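You operate a simulated robot arm through the tools that you are given. There is no shell and no other tool. Be economical: measure what you need, move in short steps, check, and stop when the job is done.

The job below is to be done with a simulated robot arm. You get a single attempt, and the scene is never put back.

JOB
Press the bush in two stages, 4 mm then 12 mm.
Fine: one stroke a stage, fingers clear of the ram; slide out; its block ends in the purple tray.

Only the result counts: the job must be done as asked and must still hold three seconds after the hand-in. Knocking over, shifting, dropping, spilling or breaking anything else fails it.

ROBOT AND FRAMES
A 6-joint arm with a two-finger parallel gripper, fixed in place. Base frame: the origin is at the foot of the arm, x ahead of it, y to its left, z up; the work surface is at about z = 800. Units: mm, degrees, N and s.
With the tool pointing down near the work surface it reaches from about 240 to 640 mm from the base axis. Its first joint turns from -66.0 to 66.0 degrees. Payload 2.7 kg.
The tool frame sits at the grasp point between the pads (the TCP): z along the fingers, y along the line on which they close. The tips reach 23 mm beyond it. Largest opening 94 mm; finger width 38, thickness 10; the body of the gripper, 54 by 96 mm, starts 39 mm behind the TCP.
Orientation is told as [roll, pitch, yaw] about the base's x, y, z axes, in that order, counted from this pose: with the fingers straight down and closing along the base's y, the tool's x points along the base's -x, its y along +y and its z along -z.

CONTROLS
- The arm moves only by the tool nudge_tool. Its argument "deltas" is a list of rows, each a list of 3 entries, a list of its own where there are three numbers: the turn, a rotation vector about the base's x, y, z in degrees, then the shift along the base's x, y, z in mm, then the finger opening in mm, from 0 to 94. In form: [[[wx, wy, wz], [x, y, z], fingers], ...]. A call has 1 to 10 rows; each row shifts and turns the commanded pose from where the row before left it. Rows are played at 5 a second. More than 50 mm and 8.6 degrees between two rows, or a gripper value outside its range, and nothing of the call is played. A pose out of reach is approached as far as the arm can. The call stops where the force on the tool passes 70 N (or 10 N more than at its start, if that is more) or the arm is blocked; 0.2 s more then pass. The fingers move at their own pace (about 45 mm/s each) and stop on an object; they squeeze with about 26 N. The grip force told is the motor's: it shows also when the fingers shut on nothing. Time passes only in rows, and 0.2 s behind the last, so rows that do not move let the fingers close. It gives the time, the measured TCP pose, the force on the tool (base axes), the opening and the grip force at its end, in the units of the frame above (readings bear some noise), with the torque about the TCP (base axes, N m) and any sound that the robot's microphone picked up.
- Cameras (640 x 400 px; columns grow to the right, rows downward): "scene" is fixed at [84, -434.2, 1420.4]; the picture's right is [0.72, -0.69, 0.00], its down [-0.28, -0.30, -0.91] and it looks along [0.63, 0.66, -0.41] (base axes); focal length 268 px, centre (320, 200). "wrist" rides on the gripper at [87, 16, -74] in the tool frame; the picture's right is [-0.18, 0.98, 0.00], its down [-0.58, -0.11, -0.81] and it looks along [-0.79, -0.15, 0.59] (tool axes); focal length 243 px, centre (320, 200). There is no depth. A picture from a camera that has moved, and an enlarged one, comes with that camera's place and axes in the base frame and with its lens.
- get_image(camera): a new picture of that camera. It takes no simulated time.
- zoom(camera, box): a new picture of the part [left, top, right, bottom] of that camera's present view, enlarged. It takes no simulated time.
- finish_job(): hands the job in; it is judged then, once.

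Work in short steps. Places have to be worked out from the pictures, the camera data and where the tool is seen: move nearer, look again, correct. Check each grasp and each placing, and mend what went wrong. You have 120 turns and 84 pictures in all, those below and enlarged ones among them. Open the gripper and draw the arm clear of the work before you hand the job in, unless the task says otherwise; then end with one line.

The tools are called after "Call:" by a JSON object that holds its "op" and its "data". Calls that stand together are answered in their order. nudge_tool: Moves the arm, as the interface text tells. Its arguments: {"type":"object","properties":{"deltas":{"type":"array","items":{"type":"array"}}},"required":["deltas"]} The other tools are called the same way: get_image (camera) takes a picture; zoom (camera, box) takes an enlarged picture of a part of a camera's view; finish_job () hands the job in.

At the start:

```text
time_s: 0.0
eef_pos: [324.0, -46.1, 1323.0]
tcp_rot: [0.0, 0.0, 0.0]
wrist_force: [-0.5, -0.5, 1.2]
wrist_torque: [-0.01, -0.03, 0.02]
gripper_width: 94.1
grasp_force: 0.1
```

scene: 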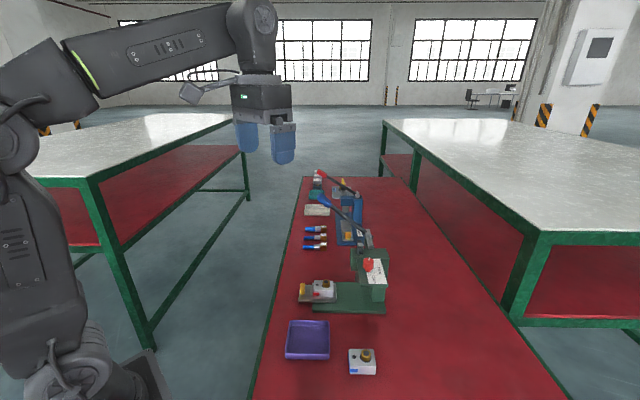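
wrist: 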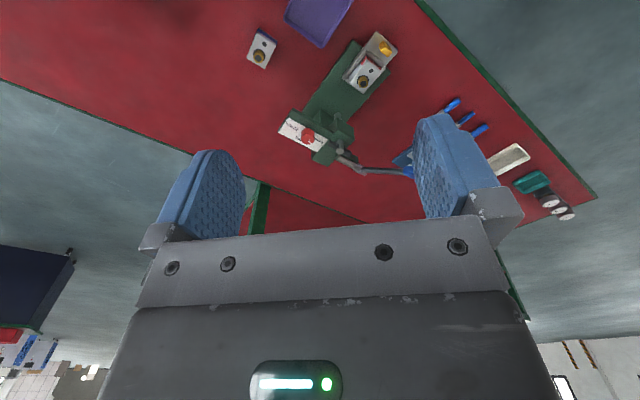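

I'll start with enlarged views of the bench to identify the press, the slide, the block and the tray.

Call:
{"op": "zoom", "data": {"camera": "scene", "box": [270, 230, 430, 390]}}

Call:
{"op": "zoom", "data": {"camera": "scene", "box": [290, 160, 410, 260]}}

Call:
{"op": "zoom", "data": {"camera": "wrist", "box": [230, 0, 430, 200]}}

```text
2.50 times, centred on (350, 310) of scene
camera zoom: at [84.0, -434.2, 1420.4], right [0.72, -0.69, 0.0], down [-0.28, -0.3, -0.91], along [0.63, 0.66, -0.41], focal length 669 px, centre (245, -75)
```

zoom: 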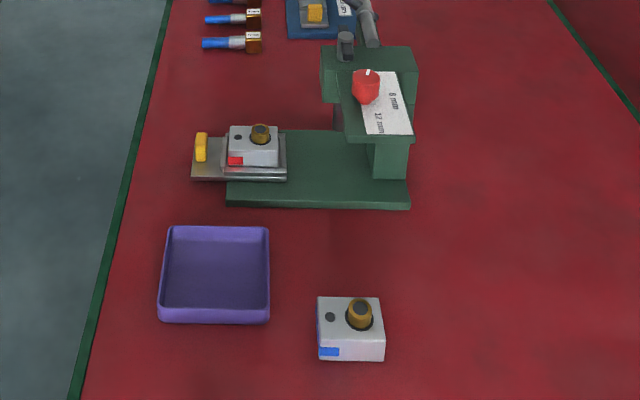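

```text
4.00 times, centred on (350, 210) of scene
camera zoom: at [84.0, -434.2, 1420.4], right [0.72, -0.69, 0.0], down [-0.28, -0.3, -0.91], along [0.63, 0.66, -0.41], focal length 1070 px, centre (200, 160)
```

zoom: 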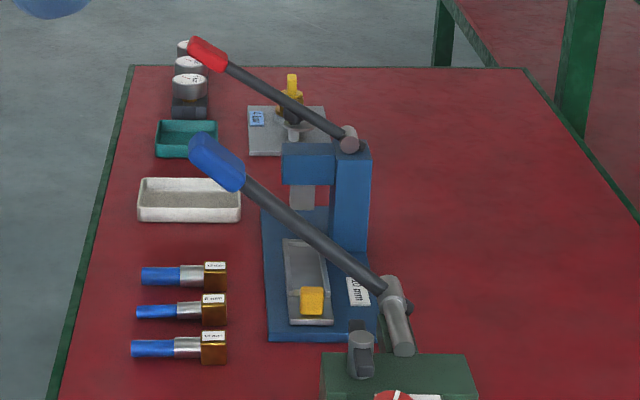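

```text
2.00 times, centred on (330, 100) of wrist
camera zoom: at [238.3, -27.5, 1396.7], right [0.18, 0.98, 0.0], down [0.58, -0.11, 0.81], along [0.79, -0.15, -0.59], focal length 485 px, centre (300, 400)
```

zoom: 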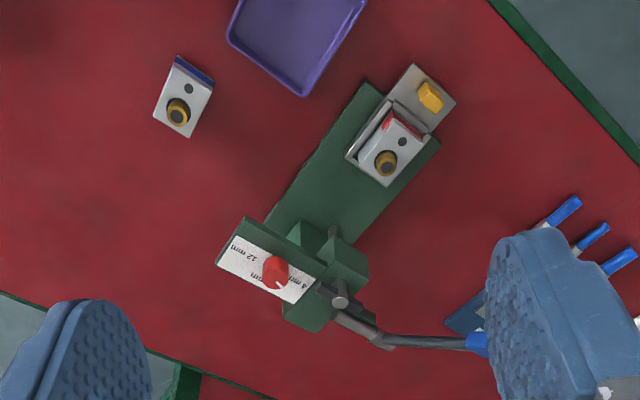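

Two presses: a green one with a dial, a blue lever and a loaded slide, and a blue one marked 10 mm. I'll lower the arm for a closer view.

Call:
{"op": "nudge_tool", "data": {"deltas": [[[0, 0, 0], [0, -10, -45], 94], [[0, 0, 0], [0, -10, -45], 94], [[0, 0, 0], [0, -10, -45], 94], [[0, 0, 0], [0, -10, -45], 94]]}}

Call:
{"op": "get_image", "data": {"camera": "wrist"}}

```text
time_s: 1.0
eef_pos: [325.5, -87.1, 1141.6]
tcp_rot: [0.0, -0.1, 0.1]
wrist_force: [0.1, 0.1, 0.8]
wrist_torque: [-0.04, 0.02, 0.0]
gripper_width: 94.0
grasp_force: 0.0
```

```text
78 pictures are left
camera wrist: at [238.3, -69.0, 1215.2], right [0.18, 0.98, 0.0], down [0.58, -0.11, 0.81], along [0.79, -0.15, -0.59], focal length 243 px, centre (320, 200)
```

wrist: 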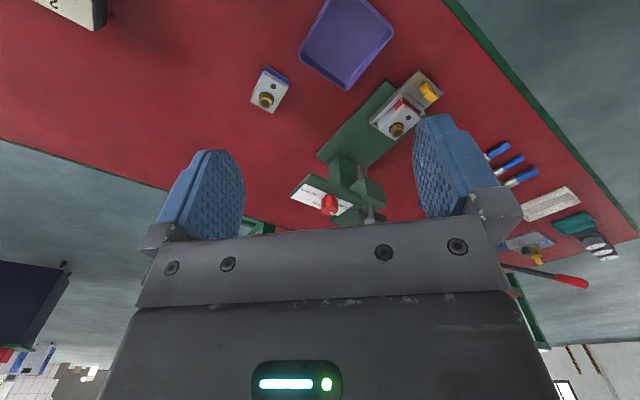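

The press is visible between the fingers, plus a labelled thing at upper left. I'll enlarge both.

Call:
{"op": "zoom", "data": {"camera": "wrist", "box": [280, 60, 450, 230]}}

Call:
{"op": "zoom", "data": {"camera": "scene", "box": [330, 230, 400, 320]}}

Call:
{"op": "zoom", "data": {"camera": "wrist", "box": [0, 0, 120, 75]}}

```text
2.35 times, centred on (365, 145) of wrist
camera zoom: at [238.3, -69.0, 1215.2], right [0.18, 0.98, 0.0], down [0.58, -0.11, 0.81], along [0.79, -0.15, -0.59], focal length 571 px, centre (214, 329)
```

zoom: 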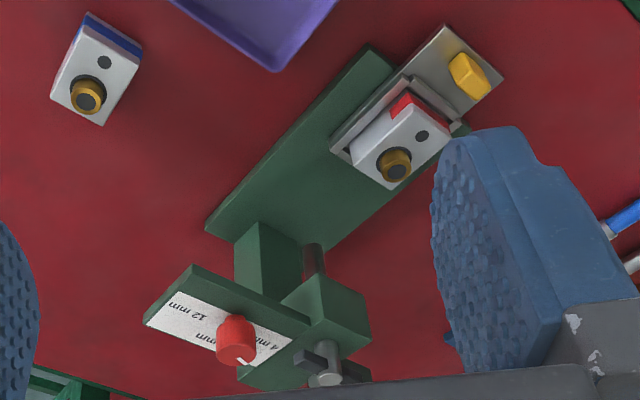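

```text
4.44 times, centred on (365, 275) of scene
camera zoom: at [84.0, -434.1, 1420.4], right [0.72, -0.69, 0.0], down [-0.28, -0.3, -0.91], along [0.63, 0.66, -0.41], focal length 1189 px, centre (120, -133)
```

zoom: 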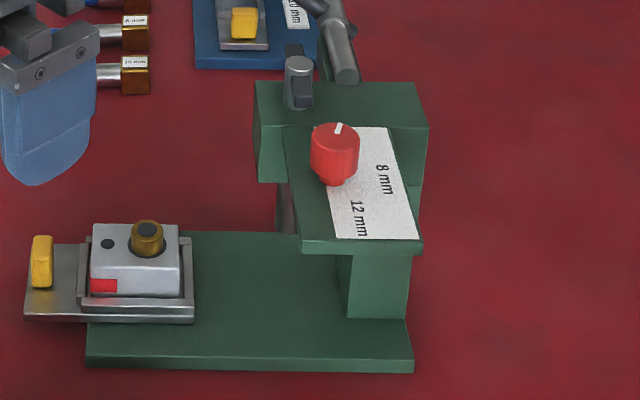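

```text
5.33 times, centred on (60, 38) of wrist
camera zoom: at [238.3, -69.0, 1215.2], right [0.18, 0.98, 0.0], down [0.58, -0.11, 0.81], along [0.79, -0.15, -0.59], focal length 1294 px, centre (1707, 1067)
```

zoom: 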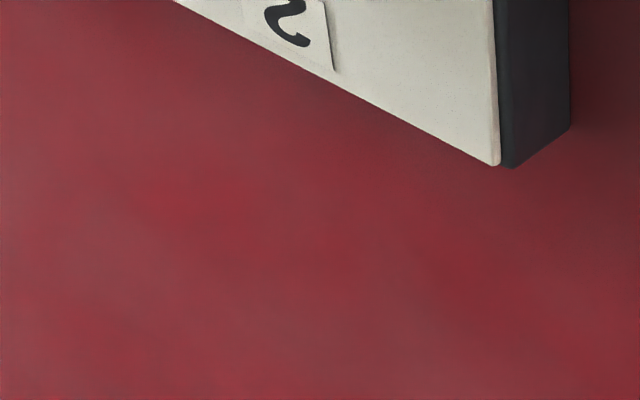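

A label "2…" sits on an object off to the right, out of the scene view. I'll yaw the tool to read it.

Call:
{"op": "nudge_tool", "data": {"deltas": [[[0, 0, -8.5], [0, 0, 10], 94], [[0, 0, -8.5], [0, 0, 10], 94], [[0, 0, -8.5], [0, 0, 10], 94], [[0, 0, -8.5], [0, 0, 10], 94], [[0, 0, -8.5], [0, 0, 10], 94], [[0, 0, -8.5], [0, 0, 10], 94]]}}

Call:
{"op": "get_image", "data": {"camera": "wrist"}}

```text
time_s: 2.4
eef_pos: [324.8, -85.1, 1202.6]
tcp_rot: [-0.1, 0.0, -51.1]
wrist_force: [-0.9, -1.0, -1.1]
wrist_torque: [-0.01, 0.01, -0.01]
gripper_width: 94.0
grasp_force: 0.0
```

```text
74 pictures are left
camera wrist: at [283.0, -5.8, 1277.1], right [0.88, 0.47, 0.0], down [0.28, -0.52, 0.81], along [0.38, -0.71, -0.59], focal length 243 px, centre (320, 200)
```

wrist: 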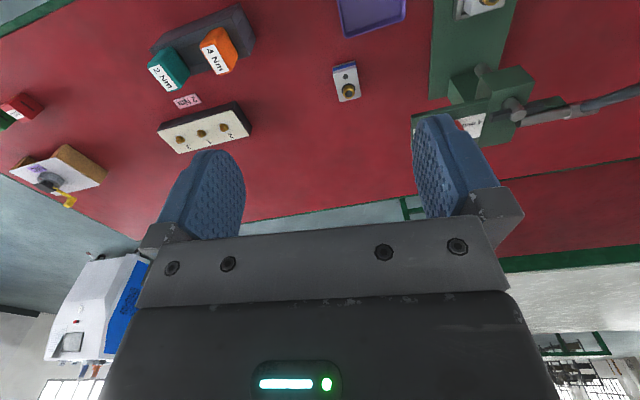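

That's a torque-screw station, unrelated. Back to the press: I'll enlarge the lever and head from here.

Call:
{"op": "zoom", "data": {"camera": "wrist", "box": [400, 0, 640, 170]}}

Call:
{"op": "zoom", "data": {"camera": "scene", "box": [300, 170, 400, 320]}}

```text
2.35 times, centred on (520, 85) of wrist
camera zoom: at [283.0, -5.8, 1277.1], right [0.88, 0.47, 0.0], down [0.28, -0.52, 0.81], along [0.38, -0.71, -0.59], focal length 571 px, centre (-151, 471)
```

zoom: 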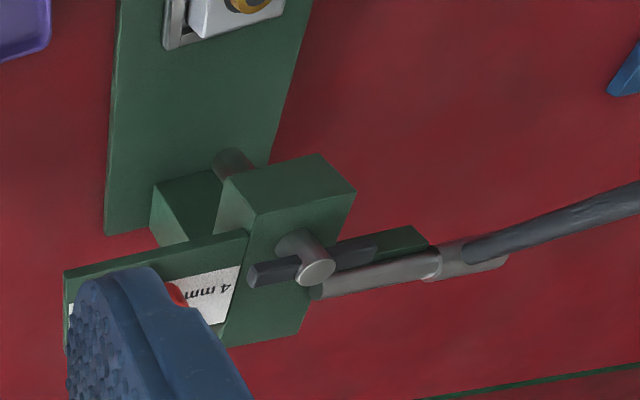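

```text
2.67 times, centred on (350, 245) of scene
camera zoom: at [84.0, -434.2, 1420.4], right [0.72, -0.69, 0.0], down [-0.28, -0.3, -0.91], along [0.63, 0.66, -0.41], focal length 713 px, centre (240, 80)
```

zoom: 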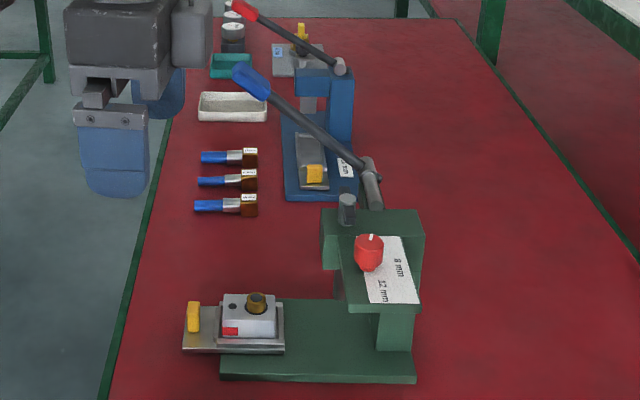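

Triangulating: lever hub ≈ (709,-5,966), handle grip from ≈ (634,88,1054) to the tip (592,107,1095), and red dial ≈ (571,-112,977). I'll move for a closer view of dial and slide, at a yaw of about -44 (the press axis).

Call:
{"op": "nudge_tool", "data": {"deltas": [[[0, 0, 3.5], [40, 40, -17], 94], [[0, 0, 3.6], [40, 40, -18], 94], [[0, 0, 0], [35, 40, -18], 94], [[0, 0, 0], [0, 40, 0], 94]]}}

Call:
{"op": "get_image", "data": {"camera": "wrist"}}

```text
refused: row 1 steps farther than a row can; nothing moved
```

```text
71 pictures are left
camera wrist: at [283.0, -5.8, 1277.1], right [0.88, 0.47, 0.0], down [0.28, -0.52, 0.81], along [0.38, -0.71, -0.59], focal length 243 px, centre (320, 200)
```

wrist: 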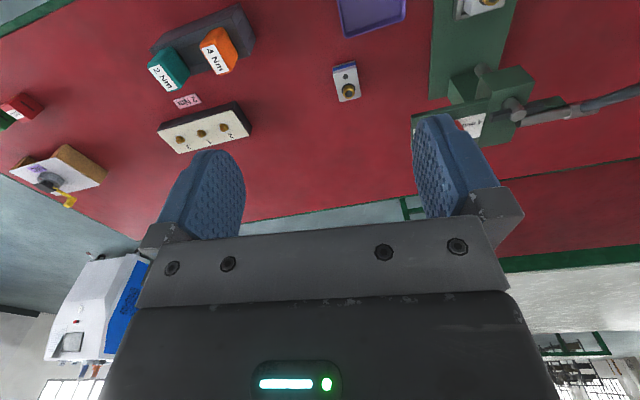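

The step was over 50 mm; I'll use smaller ones.

Call:
{"op": "nudge_tool", "data": {"deltas": [[[0, 0, 3.5], [30, 35, -13], 94], [[0, 0, 3.6], [30, 35, -13], 94], [[0, 0, 0], [30, 35, -13], 94], [[0, 0, 0], [30, 35, -13], 94], [[0, 0, 0], [0, 20, 0], 94]]}}

Call:
{"op": "get_image", "data": {"camera": "wrist"}}

```text
time_s: 3.6
eef_pos: [448.0, 76.0, 1150.1]
tcp_rot: [0.0, 0.0, -43.9]
wrist_force: [0.7, 0.3, 0.3]
wrist_torque: [-0.01, -0.01, 0.0]
gripper_width: 94.1
grasp_force: 0.1
```

```text
70 pictures are left
camera wrist: at [395.9, 149.2, 1224.8], right [0.81, 0.58, 0.0], down [0.34, -0.48, 0.81], along [0.47, -0.66, -0.59], focal length 243 px, centre (320, 200)
```

wrist: 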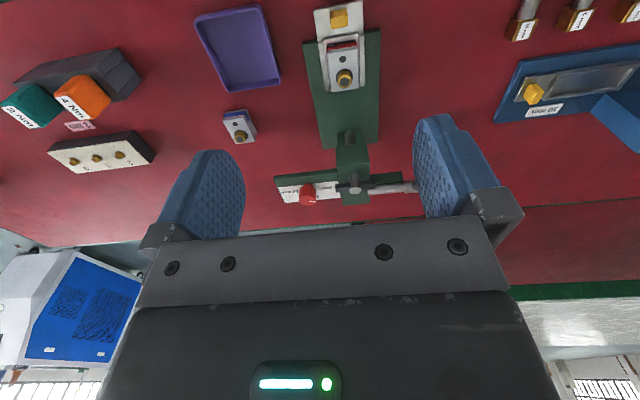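

Call:
{"op": "zoom", "data": {"camera": "wrist", "box": [260, 120, 420, 220]}}

Call:
{"op": "zoom", "data": {"camera": "wrist", "box": [180, 0, 420, 150]}}

```text
4.00 times, centred on (340, 170) of wrist
camera zoom: at [395.9, 149.2, 1224.8], right [0.81, 0.58, 0.0], down [0.34, -0.48, 0.81], along [0.47, -0.66, -0.59], focal length 970 px, centre (240, 320)
```

zoom: 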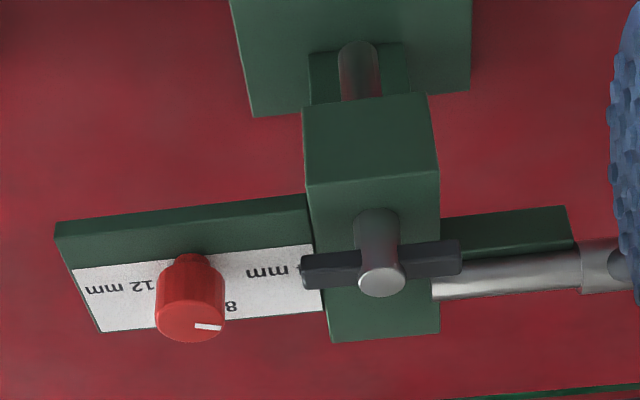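

```text
2.67 times, centred on (300, 75) of wrist
camera zoom: at [395.9, 149.2, 1224.8], right [0.81, 0.58, 0.0], down [0.34, -0.48, 0.81], along [0.47, -0.66, -0.59], focal length 647 px, centre (373, 533)
```

zoom: 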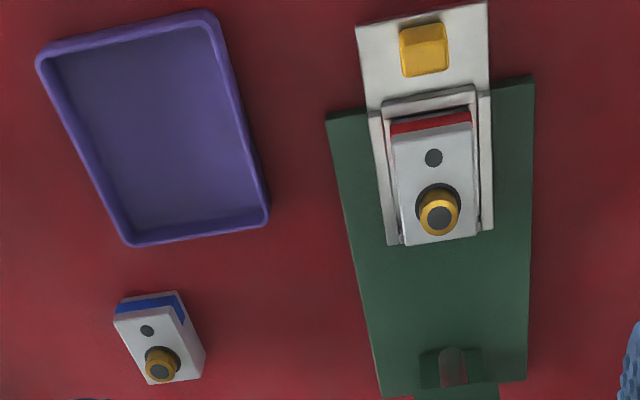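

The dial points at about 60° from the press axis, towards "4 mm". Estimates: yellow slide knob ≈ (486,66,~838), ram axis ≈ (608,-53), so about 95 mm of slide travel. I'll come down over the yellow knob and check.

Call:
{"op": "nudge_tool", "data": {"deltas": [[[0, 0, 0], [8, -2, -45], 60], [[0, 0, 0], [8, -2, -45], 60], [[0, 0, 0], [8, -2, -45], 60], [[0, 0, 0], [8, -2, -45], 60], [[0, 0, 0], [6, -2, -45], 60]]}}

Call:
{"op": "get_image", "data": {"camera": "wrist"}}

Call:
{"op": "zoom", "data": {"camera": "scene", "box": [270, 200, 430, 330]}}

```text
time_s: 4.8
eef_pos: [485.0, 64.4, 926.7]
tcp_rot: [0.0, -0.1, -43.8]
wrist_force: [-0.5, -0.4, -0.3]
wrist_torque: [0.01, -0.01, -0.02]
gripper_width: 59.9
grasp_force: 0.1
```

```text
67 pictures are left
camera wrist: at [433.2, 136.5, 1000.9], right [0.81, 0.58, 0.0], down [0.34, -0.48, 0.81], along [0.47, -0.66, -0.59], focal length 243 px, centre (320, 200)
```

wrist: 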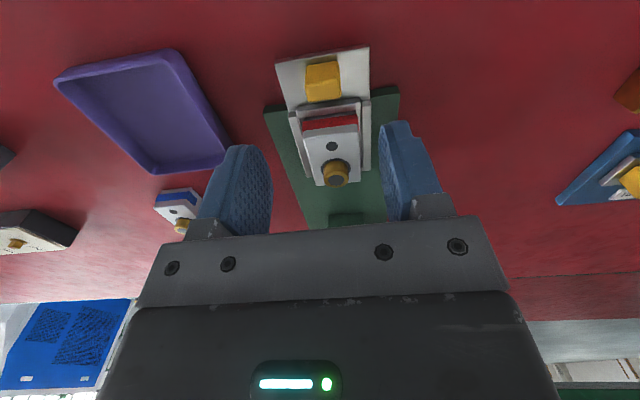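

```text
3.08 times, centred on (350, 265) of scene
camera zoom: at [84.0, -434.2, 1420.4], right [0.72, -0.69, 0.0], down [-0.28, -0.3, -0.91], along [0.63, 0.66, -0.41], focal length 823 px, centre (228, 0)
```

zoom: 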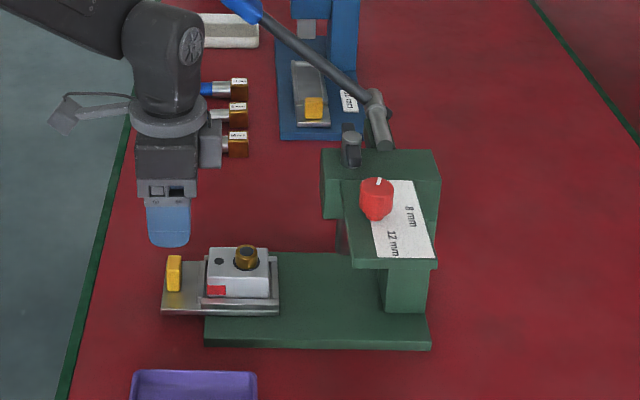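

The yellow tab looks like ≈13 mm along the axis, 24 mm wide and 25 mm tall, centred near (488,66) and right under the tool. I'll set the pads slightly toward the outer side and descend to z≈850, then close.

Call:
{"op": "nudge_tool", "data": {"deltas": [[[0, 0, 0], [-2, 4, -40], 60], [[0, 0, 0], [0, 0, -36], 60], [[0, 0, 0], [0, 0, 0], 60]]}}

Call:
{"op": "zoom", "data": {"camera": "scene", "box": [280, 240, 400, 330]}}

Call:
{"op": "get_image", "data": {"camera": "wrist"}}

```text
time_s: 5.6
eef_pos: [480.4, 68.4, 849.8]
tcp_rot: [0.0, 0.0, -43.9]
wrist_force: [0.0, -0.6, 0.0]
wrist_torque: [0.02, 0.01, 0.01]
gripper_width: 59.9
grasp_force: 0.1
```

```text
4.44 times, centred on (340, 285) of scene
camera zoom: at [84.0, -434.1, 1420.4], right [0.72, -0.69, 0.0], down [-0.28, -0.3, -0.91], along [0.63, 0.66, -0.41], focal length 1189 px, centre (231, -178)
```

zoom: 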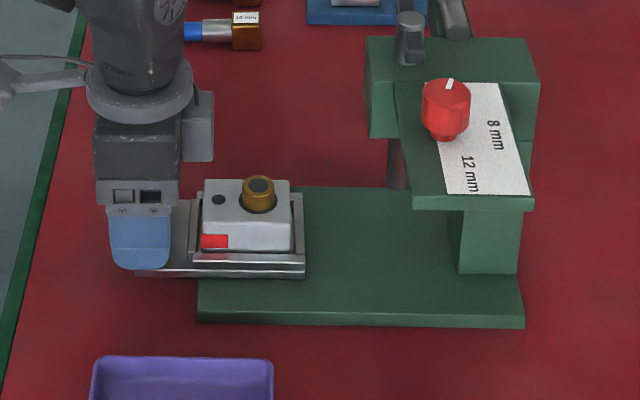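

```text
64 pictures are left
camera wrist: at [429.4, 141.5, 924.4], right [0.81, 0.58, 0.0], down [0.34, -0.48, 0.81], along [0.47, -0.66, -0.59], focal length 243 px, centre (320, 200)
```

wrist: 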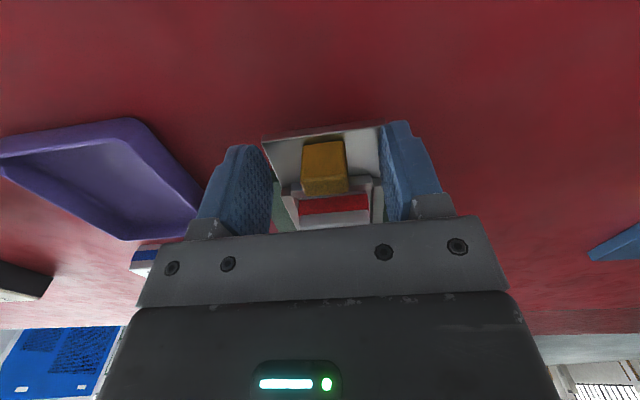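

The tab sits between the pads. Closing on it.

Call:
{"op": "nudge_tool", "data": {"deltas": [[[0, 0, 0], [0, 0, 0], 10], [[0, 0, 0], [0, 0, 0], 10], [[0, 0, 0], [0, 0, 0], 10], [[0, 0, 0], [0, 0, 0], 10]]}}

Call:
{"op": "get_image", "data": {"camera": "wrist"}}

```text
time_s: 6.6
eef_pos: [482.1, 69.7, 850.0]
tcp_rot: [0.1, 0.0, -44.0]
wrist_force: [11.8, 10.8, -6.6]
wrist_torque: [-0.56, -0.13, -0.41]
gripper_width: 23.9
grasp_force: 45.3
```

```text
63 pictures are left
camera wrist: at [430.2, 142.4, 924.8], right [0.81, 0.58, 0.0], down [0.34, -0.48, 0.81], along [0.47, -0.66, -0.59], focal length 243 px, centre (320, 200)
```

wrist: 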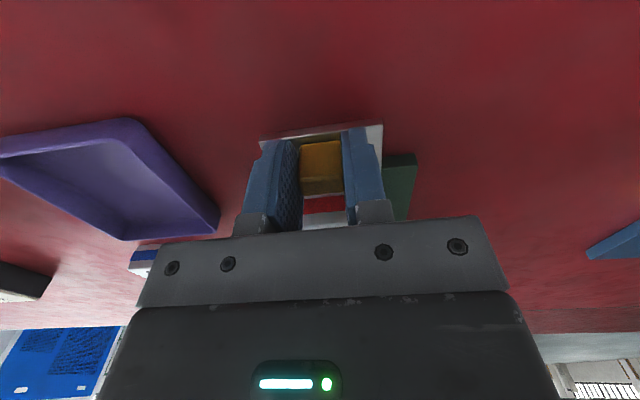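

Gripped at 24 mm width, with a ~16 N sideways load. I'll shift ~2 mm sideways to relieve it and begin pushing the slide along the axis.

Call:
{"op": "nudge_tool", "data": {"deltas": [[[0, 0, 0], [1.4, 1.4, 0], 10], [[0, 0, 0], [7.2, -6.9, 0], 10], [[0, 0, 0], [7.2, -6.9, 0], 10]]}}

Call:
{"op": "zoom", "data": {"camera": "scene", "box": [280, 240, 400, 330]}}

```text
time_s: 7.4
eef_pos: [496.9, 54.0, 850.1]
tcp_rot: [-0.1, 0.0, -44.0]
wrist_force: [-6.7, -5.5, 11.5]
wrist_torque: [-0.15, -0.46, -0.68]
gripper_width: 23.6
grasp_force: 45.2
```

```text
4.44 times, centred on (340, 285) of scene
camera zoom: at [83.6, -434.3, 1420.4], right [0.72, -0.69, 0.0], down [-0.28, -0.3, -0.91], along [0.63, 0.66, -0.41], focal length 1189 px, centre (231, -178)
```

zoom: 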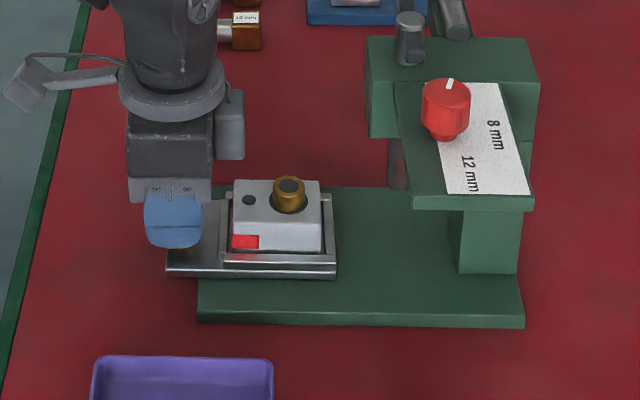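

The slide moves freely. Continuing inward, watching for the end stop.

Call:
{"op": "nudge_tool", "data": {"deltas": [[[0, 0, 0], [6.8, -7.4, 0], 10], [[0, 0, 0], [7.1, -7.0, 0], 10], [[0, 0, 0], [7.1, -7.0, 0], 10], [[0, 0, 0], [7.1, -7.0, 0], 10], [[0, 0, 0], [7.1, -7.0, 0], 10], [[0, 0, 0], [7.1, -7.0, 0], 10]]}}

Call:
{"op": "zoom", "data": {"camera": "scene", "box": [280, 220, 400, 330]}}

```text
time_s: 8.8
eef_pos: [537.9, 13.0, 850.9]
tcp_rot: [-0.1, 0.0, -43.9]
wrist_force: [-15.3, -14.9, 14.8]
wrist_torque: [-0.12, -0.15, -0.67]
gripper_width: 23.8
grasp_force: 44.8
```

```text
3.64 times, centred on (340, 275) of scene
camera zoom: at [83.4, -434.5, 1420.4], right [0.72, -0.69, 0.0], down [-0.28, -0.3, -0.91], along [0.63, 0.66, -0.41], focal length 973 px, centre (247, -73)
```

zoom: 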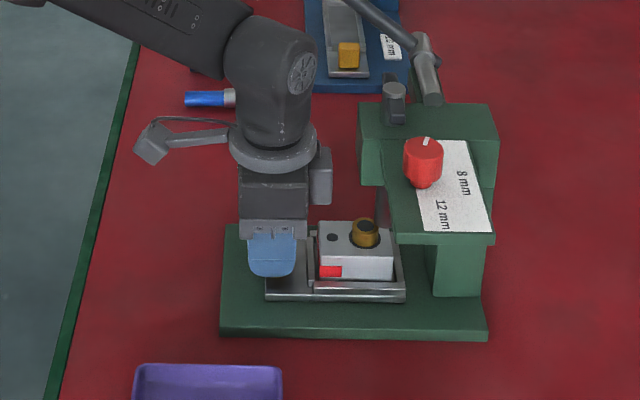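

A sideways load is building (~21 N), so I'll correct -2 mm across and continue gently.

Call:
{"op": "nudge_tool", "data": {"deltas": [[[0, 0, 0], [-1.3, -1.5, 0.6], 10], [[0, 0, 0], [7.0, -7.1, 0], 10], [[0, 0, 0], [7.0, -7.1, 0], 10]]}}

Call:
{"op": "zoom", "data": {"camera": "scene", "box": [280, 220, 400, 330]}}

Call:
{"op": "get_image", "data": {"camera": "wrist"}}

```text
time_s: 9.6
eef_pos: [550.0, -0.1, 850.5]
tcp_rot: [-0.2, 0.3, -43.8]
wrist_force: [-23.7, 9.6, 17.7]
wrist_torque: [0.38, -0.16, -0.69]
gripper_width: 23.9
grasp_force: 45.0
```

```text
3.64 times, centred on (340, 275) of scene
camera zoom: at [83.1, -433.9, 1420.6], right [0.72, -0.69, 0.0], down [-0.28, -0.3, -0.91], along [0.63, 0.66, -0.41], focal length 973 px, centre (247, -73)
```

zoom: 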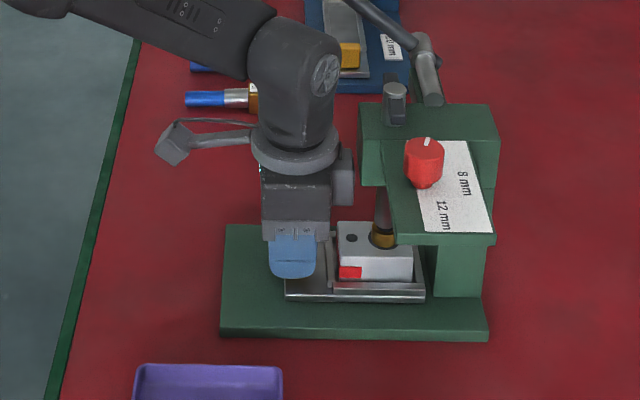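

```text
59 pictures are left
camera wrist: at [498.8, 74.2, 924.6], right [0.81, 0.58, 0.0], down [0.35, -0.48, 0.8], along [0.47, -0.65, -0.6], focal length 243 px, centre (320, 200)
```

wrist: 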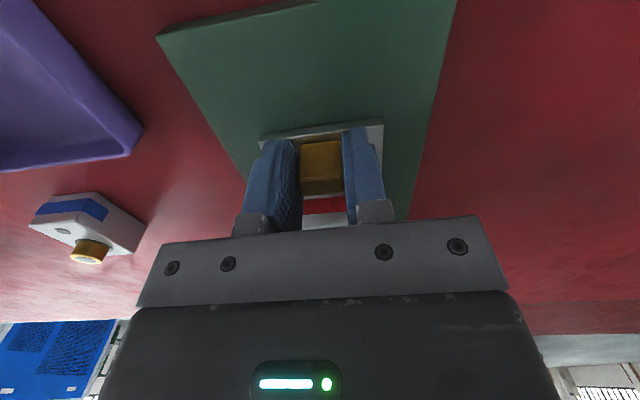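

The bush is now under the ram and axial force is rising to ~24 N: it looks like the end stop. A small push will confirm.

Call:
{"op": "nudge_tool", "data": {"deltas": [[[0, 0, 0], [1.4, -1.4, 0], 10], [[0, 0, 0], [0, 0, 0], 10]]}}

```text
time_s: 10.2
eef_pos: [552.6, -0.9, 848.0]
tcp_rot: [-0.1, 0.2, -43.8]
wrist_force: [-19.0, 23.2, 5.9]
wrist_torque: [0.44, -0.09, -0.56]
gripper_width: 24.1
grasp_force: 44.7
```

Call:
{"op": "nudge_tool", "data": {"deltas": [[[0, 0, 0], [2, -2, 0], 10], [[0, 0, 0], [0, 0, 0], 10]]}}

Call:
{"op": "zoom", "data": {"camera": "scene", "box": [310, 230, 390, 310]}}

```text
time_s: 10.8
eef_pos: [552.6, -1.1, 848.8]
tcp_rot: [-0.1, 0.3, -44.0]
wrist_force: [-46.2, 33.7, 5.2]
wrist_torque: [-2.73, -4.52, -2.06]
gripper_width: 24.0
grasp_force: 45.5
```

```text
5.00 times, centred on (350, 270) of scene
camera zoom: at [82.6, -433.3, 1420.8], right [0.72, -0.69, 0.0], down [-0.28, -0.3, -0.91], along [0.63, 0.66, -0.41], focal length 1338 px, centre (170, -150)
```

zoom: 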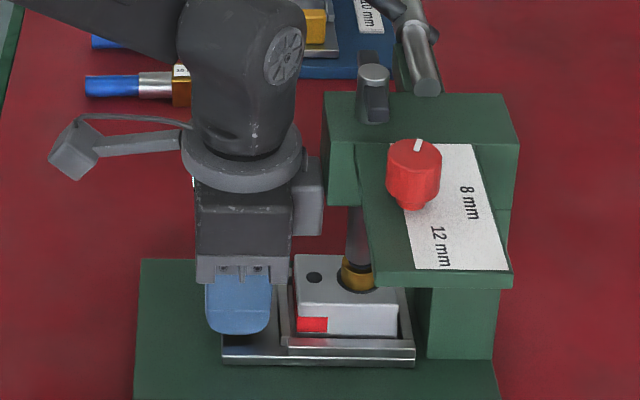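

Hard stop reached, with the ram over the bush. I'll relieve the push, open, and rise while backing away along the axis.

Call:
{"op": "nudge_tool", "data": {"deltas": [[[0, 0, 0], [-3.0, 3.0, 0], 10], [[0, 0, 0], [0, 0, 0], 50], [[0, 0, 0], [0, 0, 0], 50], [[0, 0, 0], [0, 0, 40], 50], [[0, 0, 0], [-20, 20, 35], 50], [[0, 0, 0], [-20, 20, 40], 50], [[0, 0, 0], [-20, 20, 40], 50], [[0, 0, 0], [-20, 10, 40], 50]]}}

Call:
{"op": "get_image", "data": {"camera": "wrist"}}

Call:
{"op": "get_image", "data": {"camera": "scene"}}

```text
time_s: 12.6
eef_pos: [471.5, 66.9, 1043.9]
tcp_rot: [-0.1, -0.1, -43.9]
wrist_force: [0.0, 0.7, -0.8]
wrist_torque: [0.02, -0.07, -0.02]
gripper_width: 50.1
grasp_force: 0.0
```

```text
57 pictures are left
camera wrist: at [420.0, 140.4, 1119.1], right [0.81, 0.58, 0.0], down [0.34, -0.48, 0.81], along [0.47, -0.66, -0.59], focal length 243 px, centre (320, 200)
```

wrist: 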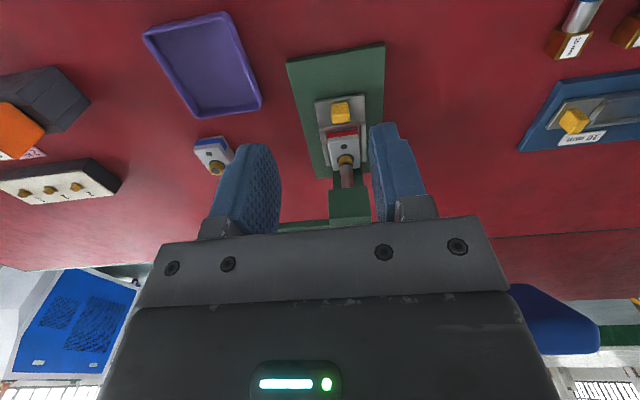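

```text
56 pictures are left
```

scene: 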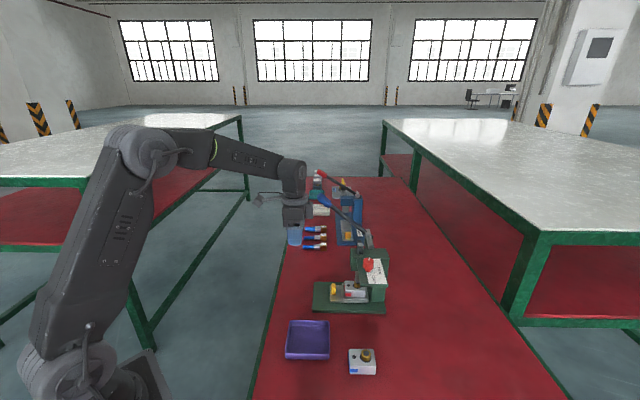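

Slide is fully in. Now the lever: I estimate the tip at ≈ (585,114,1103), and I'll hover above the grip to refine.

Call:
{"op": "nudge_tool", "data": {"deltas": [[[0, 0, 0], [0, 0, 45], 70], [[0, 0, 0], [0, 0, 45], 70], [[0, 0, 0], [0, 0, 36], 70], [[0, 0, 0], [40, 13, 0], 70], [[0, 0, 0], [40, 13, 0], 70], [[0, 0, 0], [41, 13, 0], 70]]}}

Call:
{"op": "get_image", "data": {"camera": "wrist"}}

Call:
{"op": "zoom", "data": {"camera": "scene", "box": [270, 140, 400, 270]}}

```text
time_s: 14.0
eef_pos: [567.5, 99.1, 1165.9]
tcp_rot: [-0.3, 0.1, -43.9]
wrist_force: [-0.4, 0.1, -1.0]
wrist_torque: [0.01, 0.03, -0.03]
gripper_width: 70.2
grasp_force: 0.0
out of reach, approached as far as the arm can: row 6
```

```text
55 pictures are left
camera wrist: at [515.7, 172.2, 1239.7], right [0.81, 0.58, 0.0], down [0.35, -0.48, 0.81], along [0.47, -0.66, -0.59], focal length 243 px, centre (320, 200)
```

wrist: 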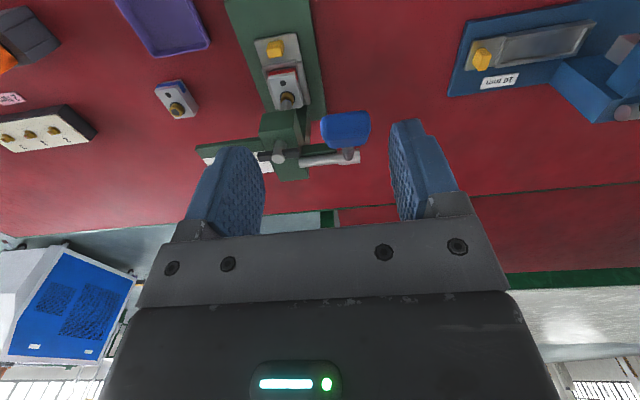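

```text
3.08 times, centred on (335, 205) of scene
camera zoom: at [84.0, -434.2, 1420.4], right [0.72, -0.69, 0.0], down [-0.28, -0.3, -0.91], along [0.63, 0.66, -0.41], focal length 823 px, centre (274, 185)
```

zoom: 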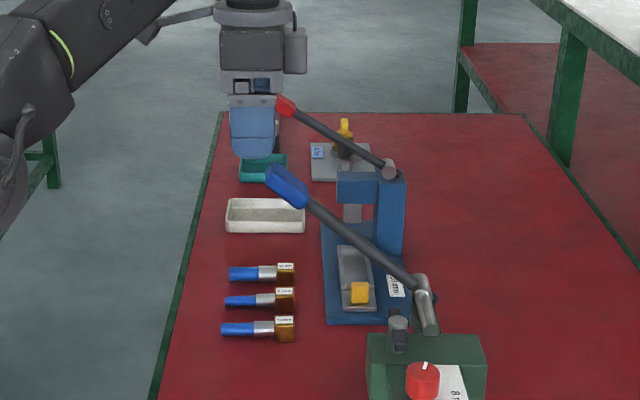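

Reach is limited here (r≈576 at this height). Re-triangulating gives mid-handle ≈ (598,87,1089). I'll drop lower, where reach is longer, straddling the grip near its tip.

Call:
{"op": "nudge_tool", "data": {"deltas": [[[0, 0, 0], [0, -2, -20], 70], [[0, 0, 0], [0, 0, -20], 70], [[0, 0, 0], [0, 0, 0], 70]]}}

```text
time_s: 14.8
eef_pos: [567.8, 97.5, 1126.4]
tcp_rot: [0.1, 0.0, -43.9]
wrist_force: [0.3, 0.4, -0.6]
wrist_torque: [0.01, -0.01, -0.01]
gripper_width: 70.2
grasp_force: 0.1
```

Commanded pose was clipped, so readings are true. Moving to the handle end.

Call:
{"op": "nudge_tool", "data": {"deltas": [[[0, 0, 0], [6, -1, -14], 70], [[0, 0, 0], [9, -2, -8], 70], [[0, 0, 0], [9, -1.5, -5], 70], [[0, 0, 0], [0, 0, 0], 70]]}}

Call:
{"op": "get_image", "data": {"camera": "wrist"}}

Call:
{"op": "zoom", "data": {"camera": "scene", "box": [270, 140, 400, 270]}}

```text
time_s: 15.8
eef_pos: [593.2, 92.9, 1101.0]
tcp_rot: [0.0, 0.0, -43.9]
wrist_force: [-0.1, -0.2, -0.1]
wrist_torque: [0.02, -0.01, 0.01]
gripper_width: 70.0
grasp_force: 0.1
```

```text
53 pictures are left
camera wrist: at [541.1, 166.0, 1174.5], right [0.81, 0.58, 0.0], down [0.34, -0.48, 0.81], along [0.47, -0.66, -0.59], focal length 243 px, centre (320, 200)
```

wrist: 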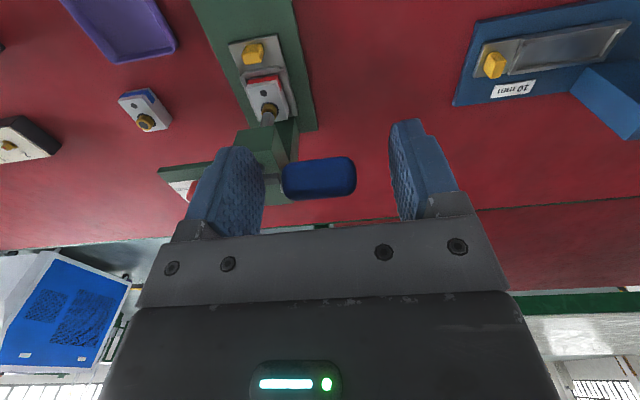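

```text
3.08 times, centred on (335, 205) of scene
camera zoom: at [84.0, -434.2, 1420.4], right [0.72, -0.69, 0.0], down [-0.28, -0.3, -0.91], along [0.63, 0.66, -0.41], focal length 823 px, centre (274, 185)
```

zoom: 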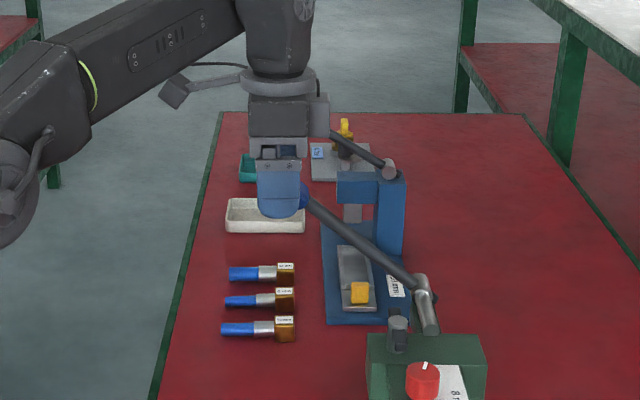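

The handle is centred between the pads. Closing.

Call:
{"op": "nudge_tool", "data": {"deltas": [[[0, 0, 0], [0, 0, 0], 15], [[0, 0, 0], [0, 0, 0], 15], [[0, 0, 0], [0, 0, 0], 15], [[0, 0, 0], [0, 0, 0], 15]]}}

Call:
{"op": "get_image", "data": {"camera": "wrist"}}

```text
time_s: 16.8
eef_pos: [593.6, 92.8, 1101.7]
tcp_rot: [0.0, 0.0, -44.0]
wrist_force: [2.7, 1.5, 0.9]
wrist_torque: [-0.21, 0.23, -1.06]
gripper_width: 34.0
grasp_force: 44.8
```

```text
51 pictures are left
camera wrist: at [541.2, 166.3, 1174.5], right [0.82, 0.58, 0.0], down [0.34, -0.48, 0.81], along [0.47, -0.66, -0.59], focal length 243 px, centre (320, 200)
```

wrist: 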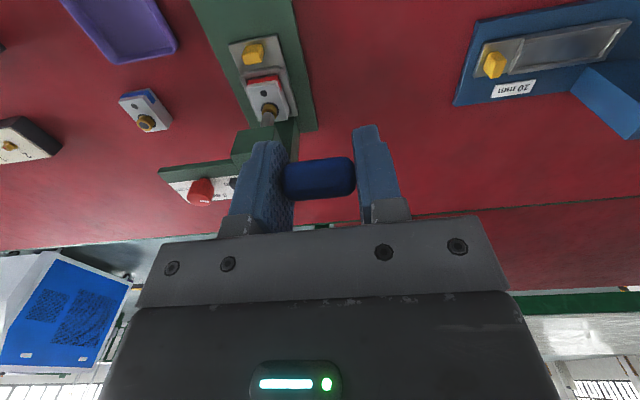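

Gripped (34 mm wide). Now I swing the handle down on its arc about the hub (a radius of ≈200 mm) in small steps, watching the force.

Call:
{"op": "nudge_tool", "data": {"deltas": [[[0, 0, 0], [-3.2, 3.1, -5.4], 15], [[0, 0, 0], [-3.1, 3.0, -5.5], 15], [[0, 0, 0], [-2.9, 2.9, -5.6], 15], [[0, 0, 0], [-2.8, 2.8, -5.8], 15], [[0, 0, 0], [-2.6, 2.6, -5.9], 15]]}}

```text
time_s: 18.0
eef_pos: [578.7, 106.9, 1073.3]
tcp_rot: [0.0, -0.2, -43.8]
wrist_force: [16.4, -2.8, 2.6]
wrist_torque: [-1.29, -0.64, -1.25]
gripper_width: 34.2
grasp_force: 44.7
```

Moving well; ~14 N toward the hub says my arc is a bit wide. I'll tighten it and continue.

Call:
{"op": "nudge_tool", "data": {"deltas": [[[0, 0, 0], [-0.8, 0.8, -6], 15], [[0, 0, 0], [-1.7, 1.7, -6], 15], [[0, 0, 0], [-1.5, 1.5, -6], 15], [[0, 0, 0], [-1.3, 1.3, -6], 15]]}}

Call:
{"op": "zoom", "data": {"camera": "scene", "box": [290, 190, 400, 320]}}

```text
time_s: 19.0
eef_pos: [570.9, 113.2, 1050.8]
tcp_rot: [0.0, 0.0, -43.8]
wrist_force: [-3.1, 11.0, 13.0]
wrist_torque: [-1.28, -0.45, -1.17]
gripper_width: 34.5
grasp_force: 45.4
```

```text
3.08 times, centred on (345, 255) of scene
camera zoom: at [83.7, -433.8, 1420.6], right [0.72, -0.69, 0.0], down [-0.28, -0.3, -0.91], along [0.63, 0.66, -0.41], focal length 823 px, centre (243, 31)
```

zoom: 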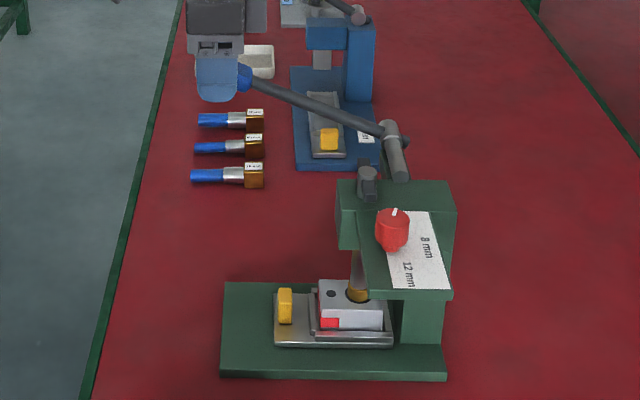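

Call:
{"op": "nudge_tool", "data": {"deltas": [[[0, 0, 0], [-2.6, 2.3, -6], 15], [[0, 0, 0], [-1.8, 1.7, -6], 15], [[0, 0, 0], [-1.6, 1.6, -6], 15], [[0, 0, 0], [-1.4, 1.4, -6], 15]]}}

```text
time_s: 20.0
eef_pos: [566.1, 119.5, 1025.4]
tcp_rot: [0.2, -0.2, -43.9]
wrist_force: [17.7, 10.6, 9.2]
wrist_torque: [-1.42, -0.54, -1.25]
gripper_width: 34.5
grasp_force: 45.3
```

Side load of 20 N across; I'll correct +1.5 mm in that direction and carry on down.

Call:
{"op": "nudge_tool", "data": {"deltas": [[[0, 0, 0], [0.2, 1.8, -6], 15], [[0, 0, 0], [-0.5, 1.0, -6], 15], [[0, 0, 0], [-0.7, 0.7, -6], 15]]}}

Call:
{"op": "zoom", "data": {"camera": "scene", "box": [290, 190, 400, 320]}}

```text
time_s: 20.8
eef_pos: [563.5, 122.3, 1007.0]
tcp_rot: [-0.4, 0.1, -43.8]
wrist_force: [-10.0, -1.3, 12.0]
wrist_torque: [-1.19, -0.76, -1.44]
gripper_width: 34.3
grasp_force: 45.0
```

```text
3.08 times, centred on (345, 255) of scene
camera zoom: at [83.5, -434.2, 1420.5], right [0.72, -0.69, 0.0], down [-0.28, -0.3, -0.91], along [0.63, 0.66, -0.41], focal length 823 px, centre (243, 31)
```

zoom: 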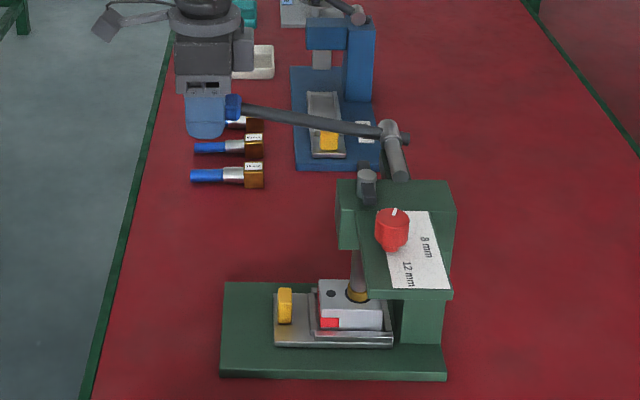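

The lever is near horizontal and the bush has begun going down. Continuing.

Call:
{"op": "nudge_tool", "data": {"deltas": [[[0, 0, 0], [-1.0, 0.4, -5], 15], [[0, 0, 0], [-0.6, 0.6, -5], 15], [[0, 0, 0], [-0.5, 0.5, -5], 15]]}}

```text
time_s: 21.6
eef_pos: [561.9, 122.8, 994.0]
tcp_rot: [0.1, -0.2, -44.0]
wrist_force: [-10.5, -11.7, 22.9]
wrist_torque: [0.04, -0.13, -1.09]
gripper_width: 34.1
grasp_force: 44.7
```

Call:
{"op": "nudge_tool", "data": {"deltas": [[[0, 0, 0], [-1.0, -0.5, -5], 15], [[0, 0, 0], [-0.3, 0.3, -5], 15], [[0, 0, 0], [-0.2, 0.2, -5], 15]]}}

Call:
{"op": "zoom", "data": {"camera": "scene", "box": [310, 220, 390, 310]}}

```text
time_s: 22.4
eef_pos: [561.5, 124.4, 982.5]
tcp_rot: [0.4, -0.3, -44.1]
wrist_force: [-6.4, -11.0, 33.9]
wrist_torque: [-0.34, 0.02, -1.35]
gripper_width: 34.0
grasp_force: 45.5
```

```text
4.44 times, centred on (350, 265) of scene
camera zoom: at [83.2, -434.6, 1420.3], right [0.72, -0.69, 0.0], down [-0.28, -0.3, -0.91], along [0.63, 0.66, -0.41], focal length 1189 px, centre (187, -89)
```

zoom: 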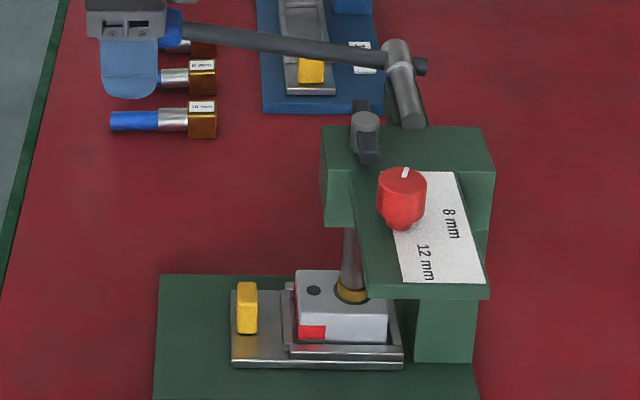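

Resistance rises to 34 N and the bush is sinking. I'll keep going gently to the stop.

Call:
{"op": "nudge_tool", "data": {"deltas": [[[0, 0, 0], [0, 0, -4], 15], [[0, 0, 0], [0, 0, -4], 15], [[0, 0, 0], [0, 0, -4], 15]]}}

```text
time_s: 23.2
eef_pos: [561.0, 124.8, 977.7]
tcp_rot: [1.0, -0.8, -43.8]
wrist_force: [-16.7, -16.3, 60.9]
wrist_torque: [0.07, 1.12, -1.48]
gripper_width: 33.9
grasp_force: 44.7
```

Force is climbing steeply (61 N for 5 mm), probably the stop. One more small push will tell.

Call:
{"op": "nudge_tool", "data": {"deltas": [[[0, 0, 0], [0, 0, -4], 15], [[0, 0, 0], [0, 0, 0], 15]]}}

Call:
{"op": "zoom", "data": {"camera": "scene", "box": [310, 220, 390, 310]}}

```text
time_s: 23.6
eef_pos: [561.3, 123.9, 979.3]
tcp_rot: [0.7, -0.7, -44.2]
wrist_force: [-16.2, -3.3, 16.0]
wrist_torque: [-0.42, 0.94, -1.59]
gripper_width: 33.7
grasp_force: 45.4
stopped in row 1: the force on the tool passed its limit at 79 N (the readings are from after the stop); the commanded pose is now the measured one
```

```text
4.44 times, centred on (350, 265) of scene
camera zoom: at [83.3, -434.3, 1420.4], right [0.72, -0.69, 0.0], down [-0.28, -0.3, -0.91], along [0.63, 0.66, -0.41], focal length 1189 px, centre (187, -89)
```

zoom: 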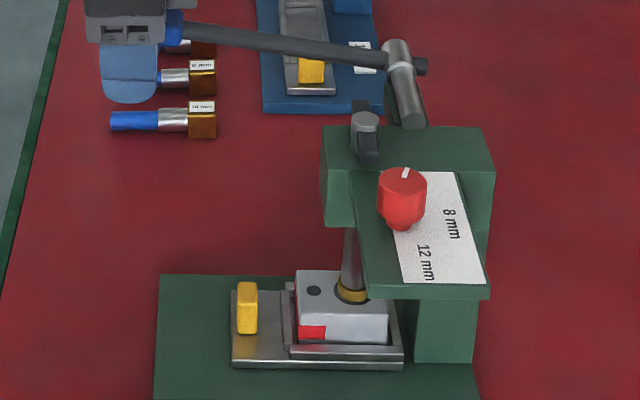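

I'll check that it is a hard stop by pressing again in fine steps.

Call:
{"op": "nudge_tool", "data": {"deltas": [[[0, 0, 0], [0, 0, -3], 15], [[0, 0, 0], [0, 0, -3], 15], [[0, 0, 0], [0, 0, -2], 15], [[0, 0, 0], [0, 0, -2], 15], [[0, 0, 0], [0, 0, 0], 15]]}}

```text
time_s: 24.5
eef_pos: [561.5, 125.1, 979.1]
tcp_rot: [0.9, -0.7, -44.4]
wrist_force: [-16.5, -2.5, 14.9]
wrist_torque: [-0.28, 1.1, -1.57]
gripper_width: 33.2
grasp_force: 45.3
stopped in row 4: the force on the tool passed its limit at 71 N (the readings are from after the stop); the commanded pose is now the measured one
```

It stalls again at z≈979: the 4 mm stop is reached. Now raise the lever back along the recorded arc.

Call:
{"op": "nudge_tool", "data": {"deltas": [[[0, 0, 0], [0.2, -0.7, 7.5], 15], [[0, 0, 0], [0.2, -0.8, 7.5], 15], [[0, 0, 0], [0.8, -1, 6.5], 15], [[0, 0, 0], [0.8, -1, 6.5], 15], [[0, 0, 0], [1.5, -1.7, 9], 15], [[0, 0, 0], [1.5, -1.8, 9], 15], [[0, 0, 0], [1.6, -1.6, 8.3], 15], [[0, 0, 0], [1.7, -1.7, 8.3], 15], [[0, 0, 0], [1.9, -1.9, 8.4], 15]]}}

```text
time_s: 26.5
eef_pos: [574.0, 112.0, 1046.6]
tcp_rot: [0.8, -0.9, -44.2]
wrist_force: [6.3, -14.0, -12.7]
wrist_torque: [0.64, 1.5, -1.21]
gripper_width: 33.9
grasp_force: 45.1
```

Call:
{"op": "nudge_tool", "data": {"deltas": [[[0, 0, 0], [2.5, -3, 7], 15], [[0, 0, 0], [2.4, -2.4, 7], 15], [[0, 0, 0], [2.5, -2.5, 7], 15], [[0, 0, 0], [2.8, -2.7, 7], 15], [[0, 0, 0], [3.0, -3.0, 6.5], 15], [[0, 0, 0], [3.0, -3.0, 6.5], 15], [[0, 0, 0], [3.2, -3.1, 6], 15]]}}

Call:
{"op": "zoom", "data": {"camera": "scene", "box": [280, 170, 400, 320]}}

```text
time_s: 28.1
eef_pos: [590.9, 94.8, 1090.7]
tcp_rot: [0.3, -0.3, -43.9]
wrist_force: [-26.2, 3.5, -27.4]
wrist_torque: [-0.35, 0.72, -1.51]
gripper_width: 34.4
grasp_force: 44.7
```

```text
2.67 times, centred on (340, 245) of scene
camera zoom: at [83.8, -433.9, 1420.5], right [0.72, -0.69, 0.0], down [-0.28, -0.3, -0.91], along [0.63, 0.66, -0.41], focal length 713 px, centre (267, 80)
```

zoom: 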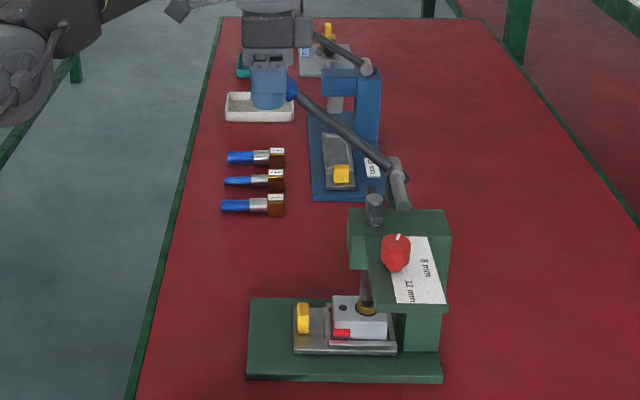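

The lever is back up at (or slightly past) its start angle. I'll relax the load, open, and lift off.

Call:
{"op": "nudge_tool", "data": {"deltas": [[[0, 0, 0], [-2, 1.5, -3], 15], [[0, 0, 0], [0, 0, 0], 80], [[0, 0, 0], [0, 0, 0], 80], [[0, 0, 0], [-5, 0, 14], 80], [[0, 0, 0], [-8, 2, 20], 80], [[0, 0, 0], [-10, 5, 25], 80]]}}

Call:
{"op": "zoom", "data": {"camera": "scene", "box": [280, 140, 400, 320]}}

Call:
{"op": "get_image", "data": {"camera": "wrist"}}

```text
time_s: 29.5
eef_pos: [569.5, 101.0, 1152.6]
tcp_rot: [1.1, -1.0, -44.0]
wrist_force: [0.2, 0.2, -0.4]
wrist_torque: [-0.02, 0.01, -0.03]
gripper_width: 80.0
grasp_force: 0.2
```

```text
2.22 times, centred on (340, 230) of scene
camera zoom: at [84.0, -434.2, 1420.4], right [0.72, -0.69, 0.0], down [-0.28, -0.3, -0.91], along [0.63, 0.66, -0.41], focal length 594 px, centre (276, 133)
```

zoom: 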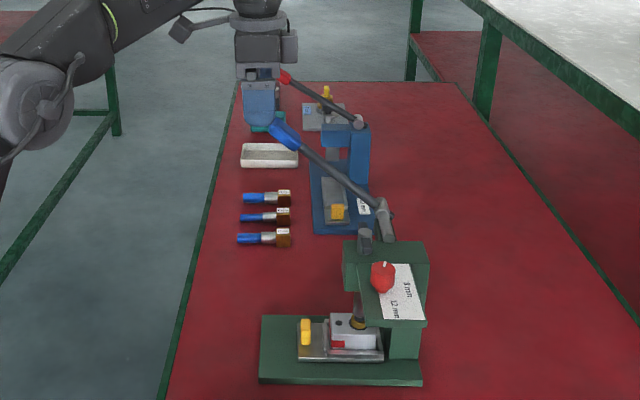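

```text
44 pictures are left
camera wrist: at [514.3, 174.3, 1225.2], right [0.81, 0.58, 0.02], down [0.32, -0.48, 0.81], along [0.48, -0.66, -0.58], focal length 243 px, centre (320, 200)
```

wrist: 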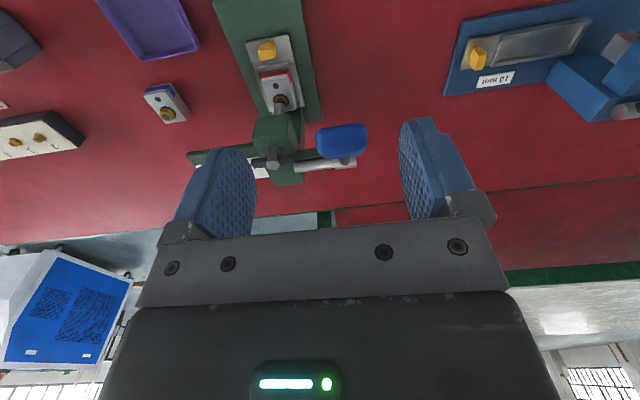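

Lever holds at the top. Now I level the tool and move over toward the red dial for a closer look.

Call:
{"op": "nudge_tool", "data": {"deltas": [[[-1.1, 1.0, 0], [-25, -35, 0], 60], [[0, 0, 0], [-25, -40, 0], 60], [[0, 0, 0], [-10, -45, 0], 60], [[0, 0, 0], [10, -45, -10], 60], [[0, 0, 0], [15, -30, -30], 60], [[0, 0, 0], [0, 0, -30], 60]]}}

Call:
{"op": "get_image", "data": {"camera": "wrist"}}

Call:
{"op": "zoom", "data": {"camera": "scene", "box": [310, 200, 420, 310]}}

```text
time_s: 30.9
eef_pos: [533.1, -91.7, 1080.8]
tcp_rot: [-0.5, -1.0, -43.9]
wrist_force: [-0.3, 0.0, -0.7]
wrist_torque: [-0.01, 0.01, -0.02]
gripper_width: 60.2
grasp_force: 0.0
```

```text
43 pictures are left
camera wrist: at [481.8, -18.4, 1153.3], right [0.81, 0.58, 0.0], down [0.34, -0.47, 0.82], along [0.47, -0.67, -0.58], focal length 243 px, centre (320, 200)
```

wrist: 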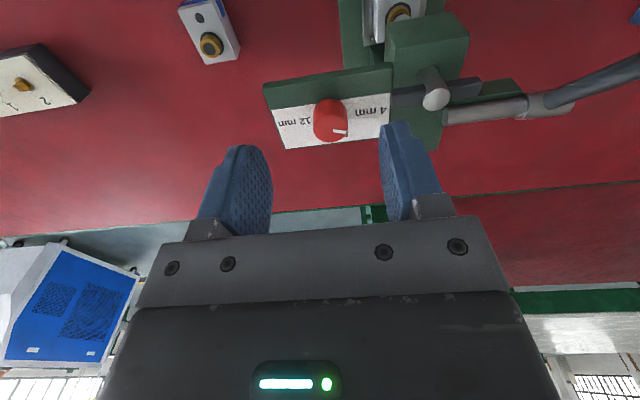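

```text
3.64 times, centred on (365, 255) of scene
camera zoom: at [84.0, -434.2, 1420.4], right [0.72, -0.69, 0.0], down [-0.28, -0.3, -0.91], along [0.63, 0.66, -0.41], focal length 973 px, centre (156, 0)
```

zoom: 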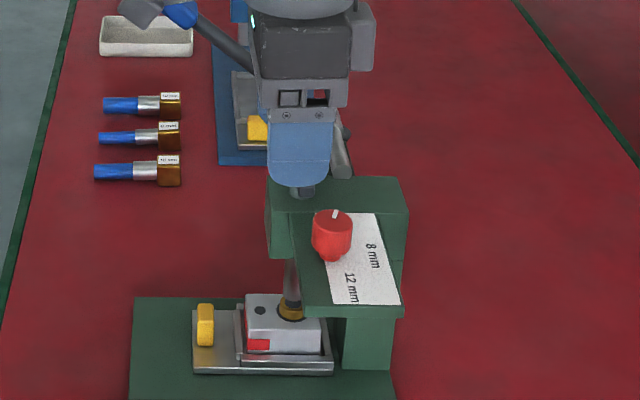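

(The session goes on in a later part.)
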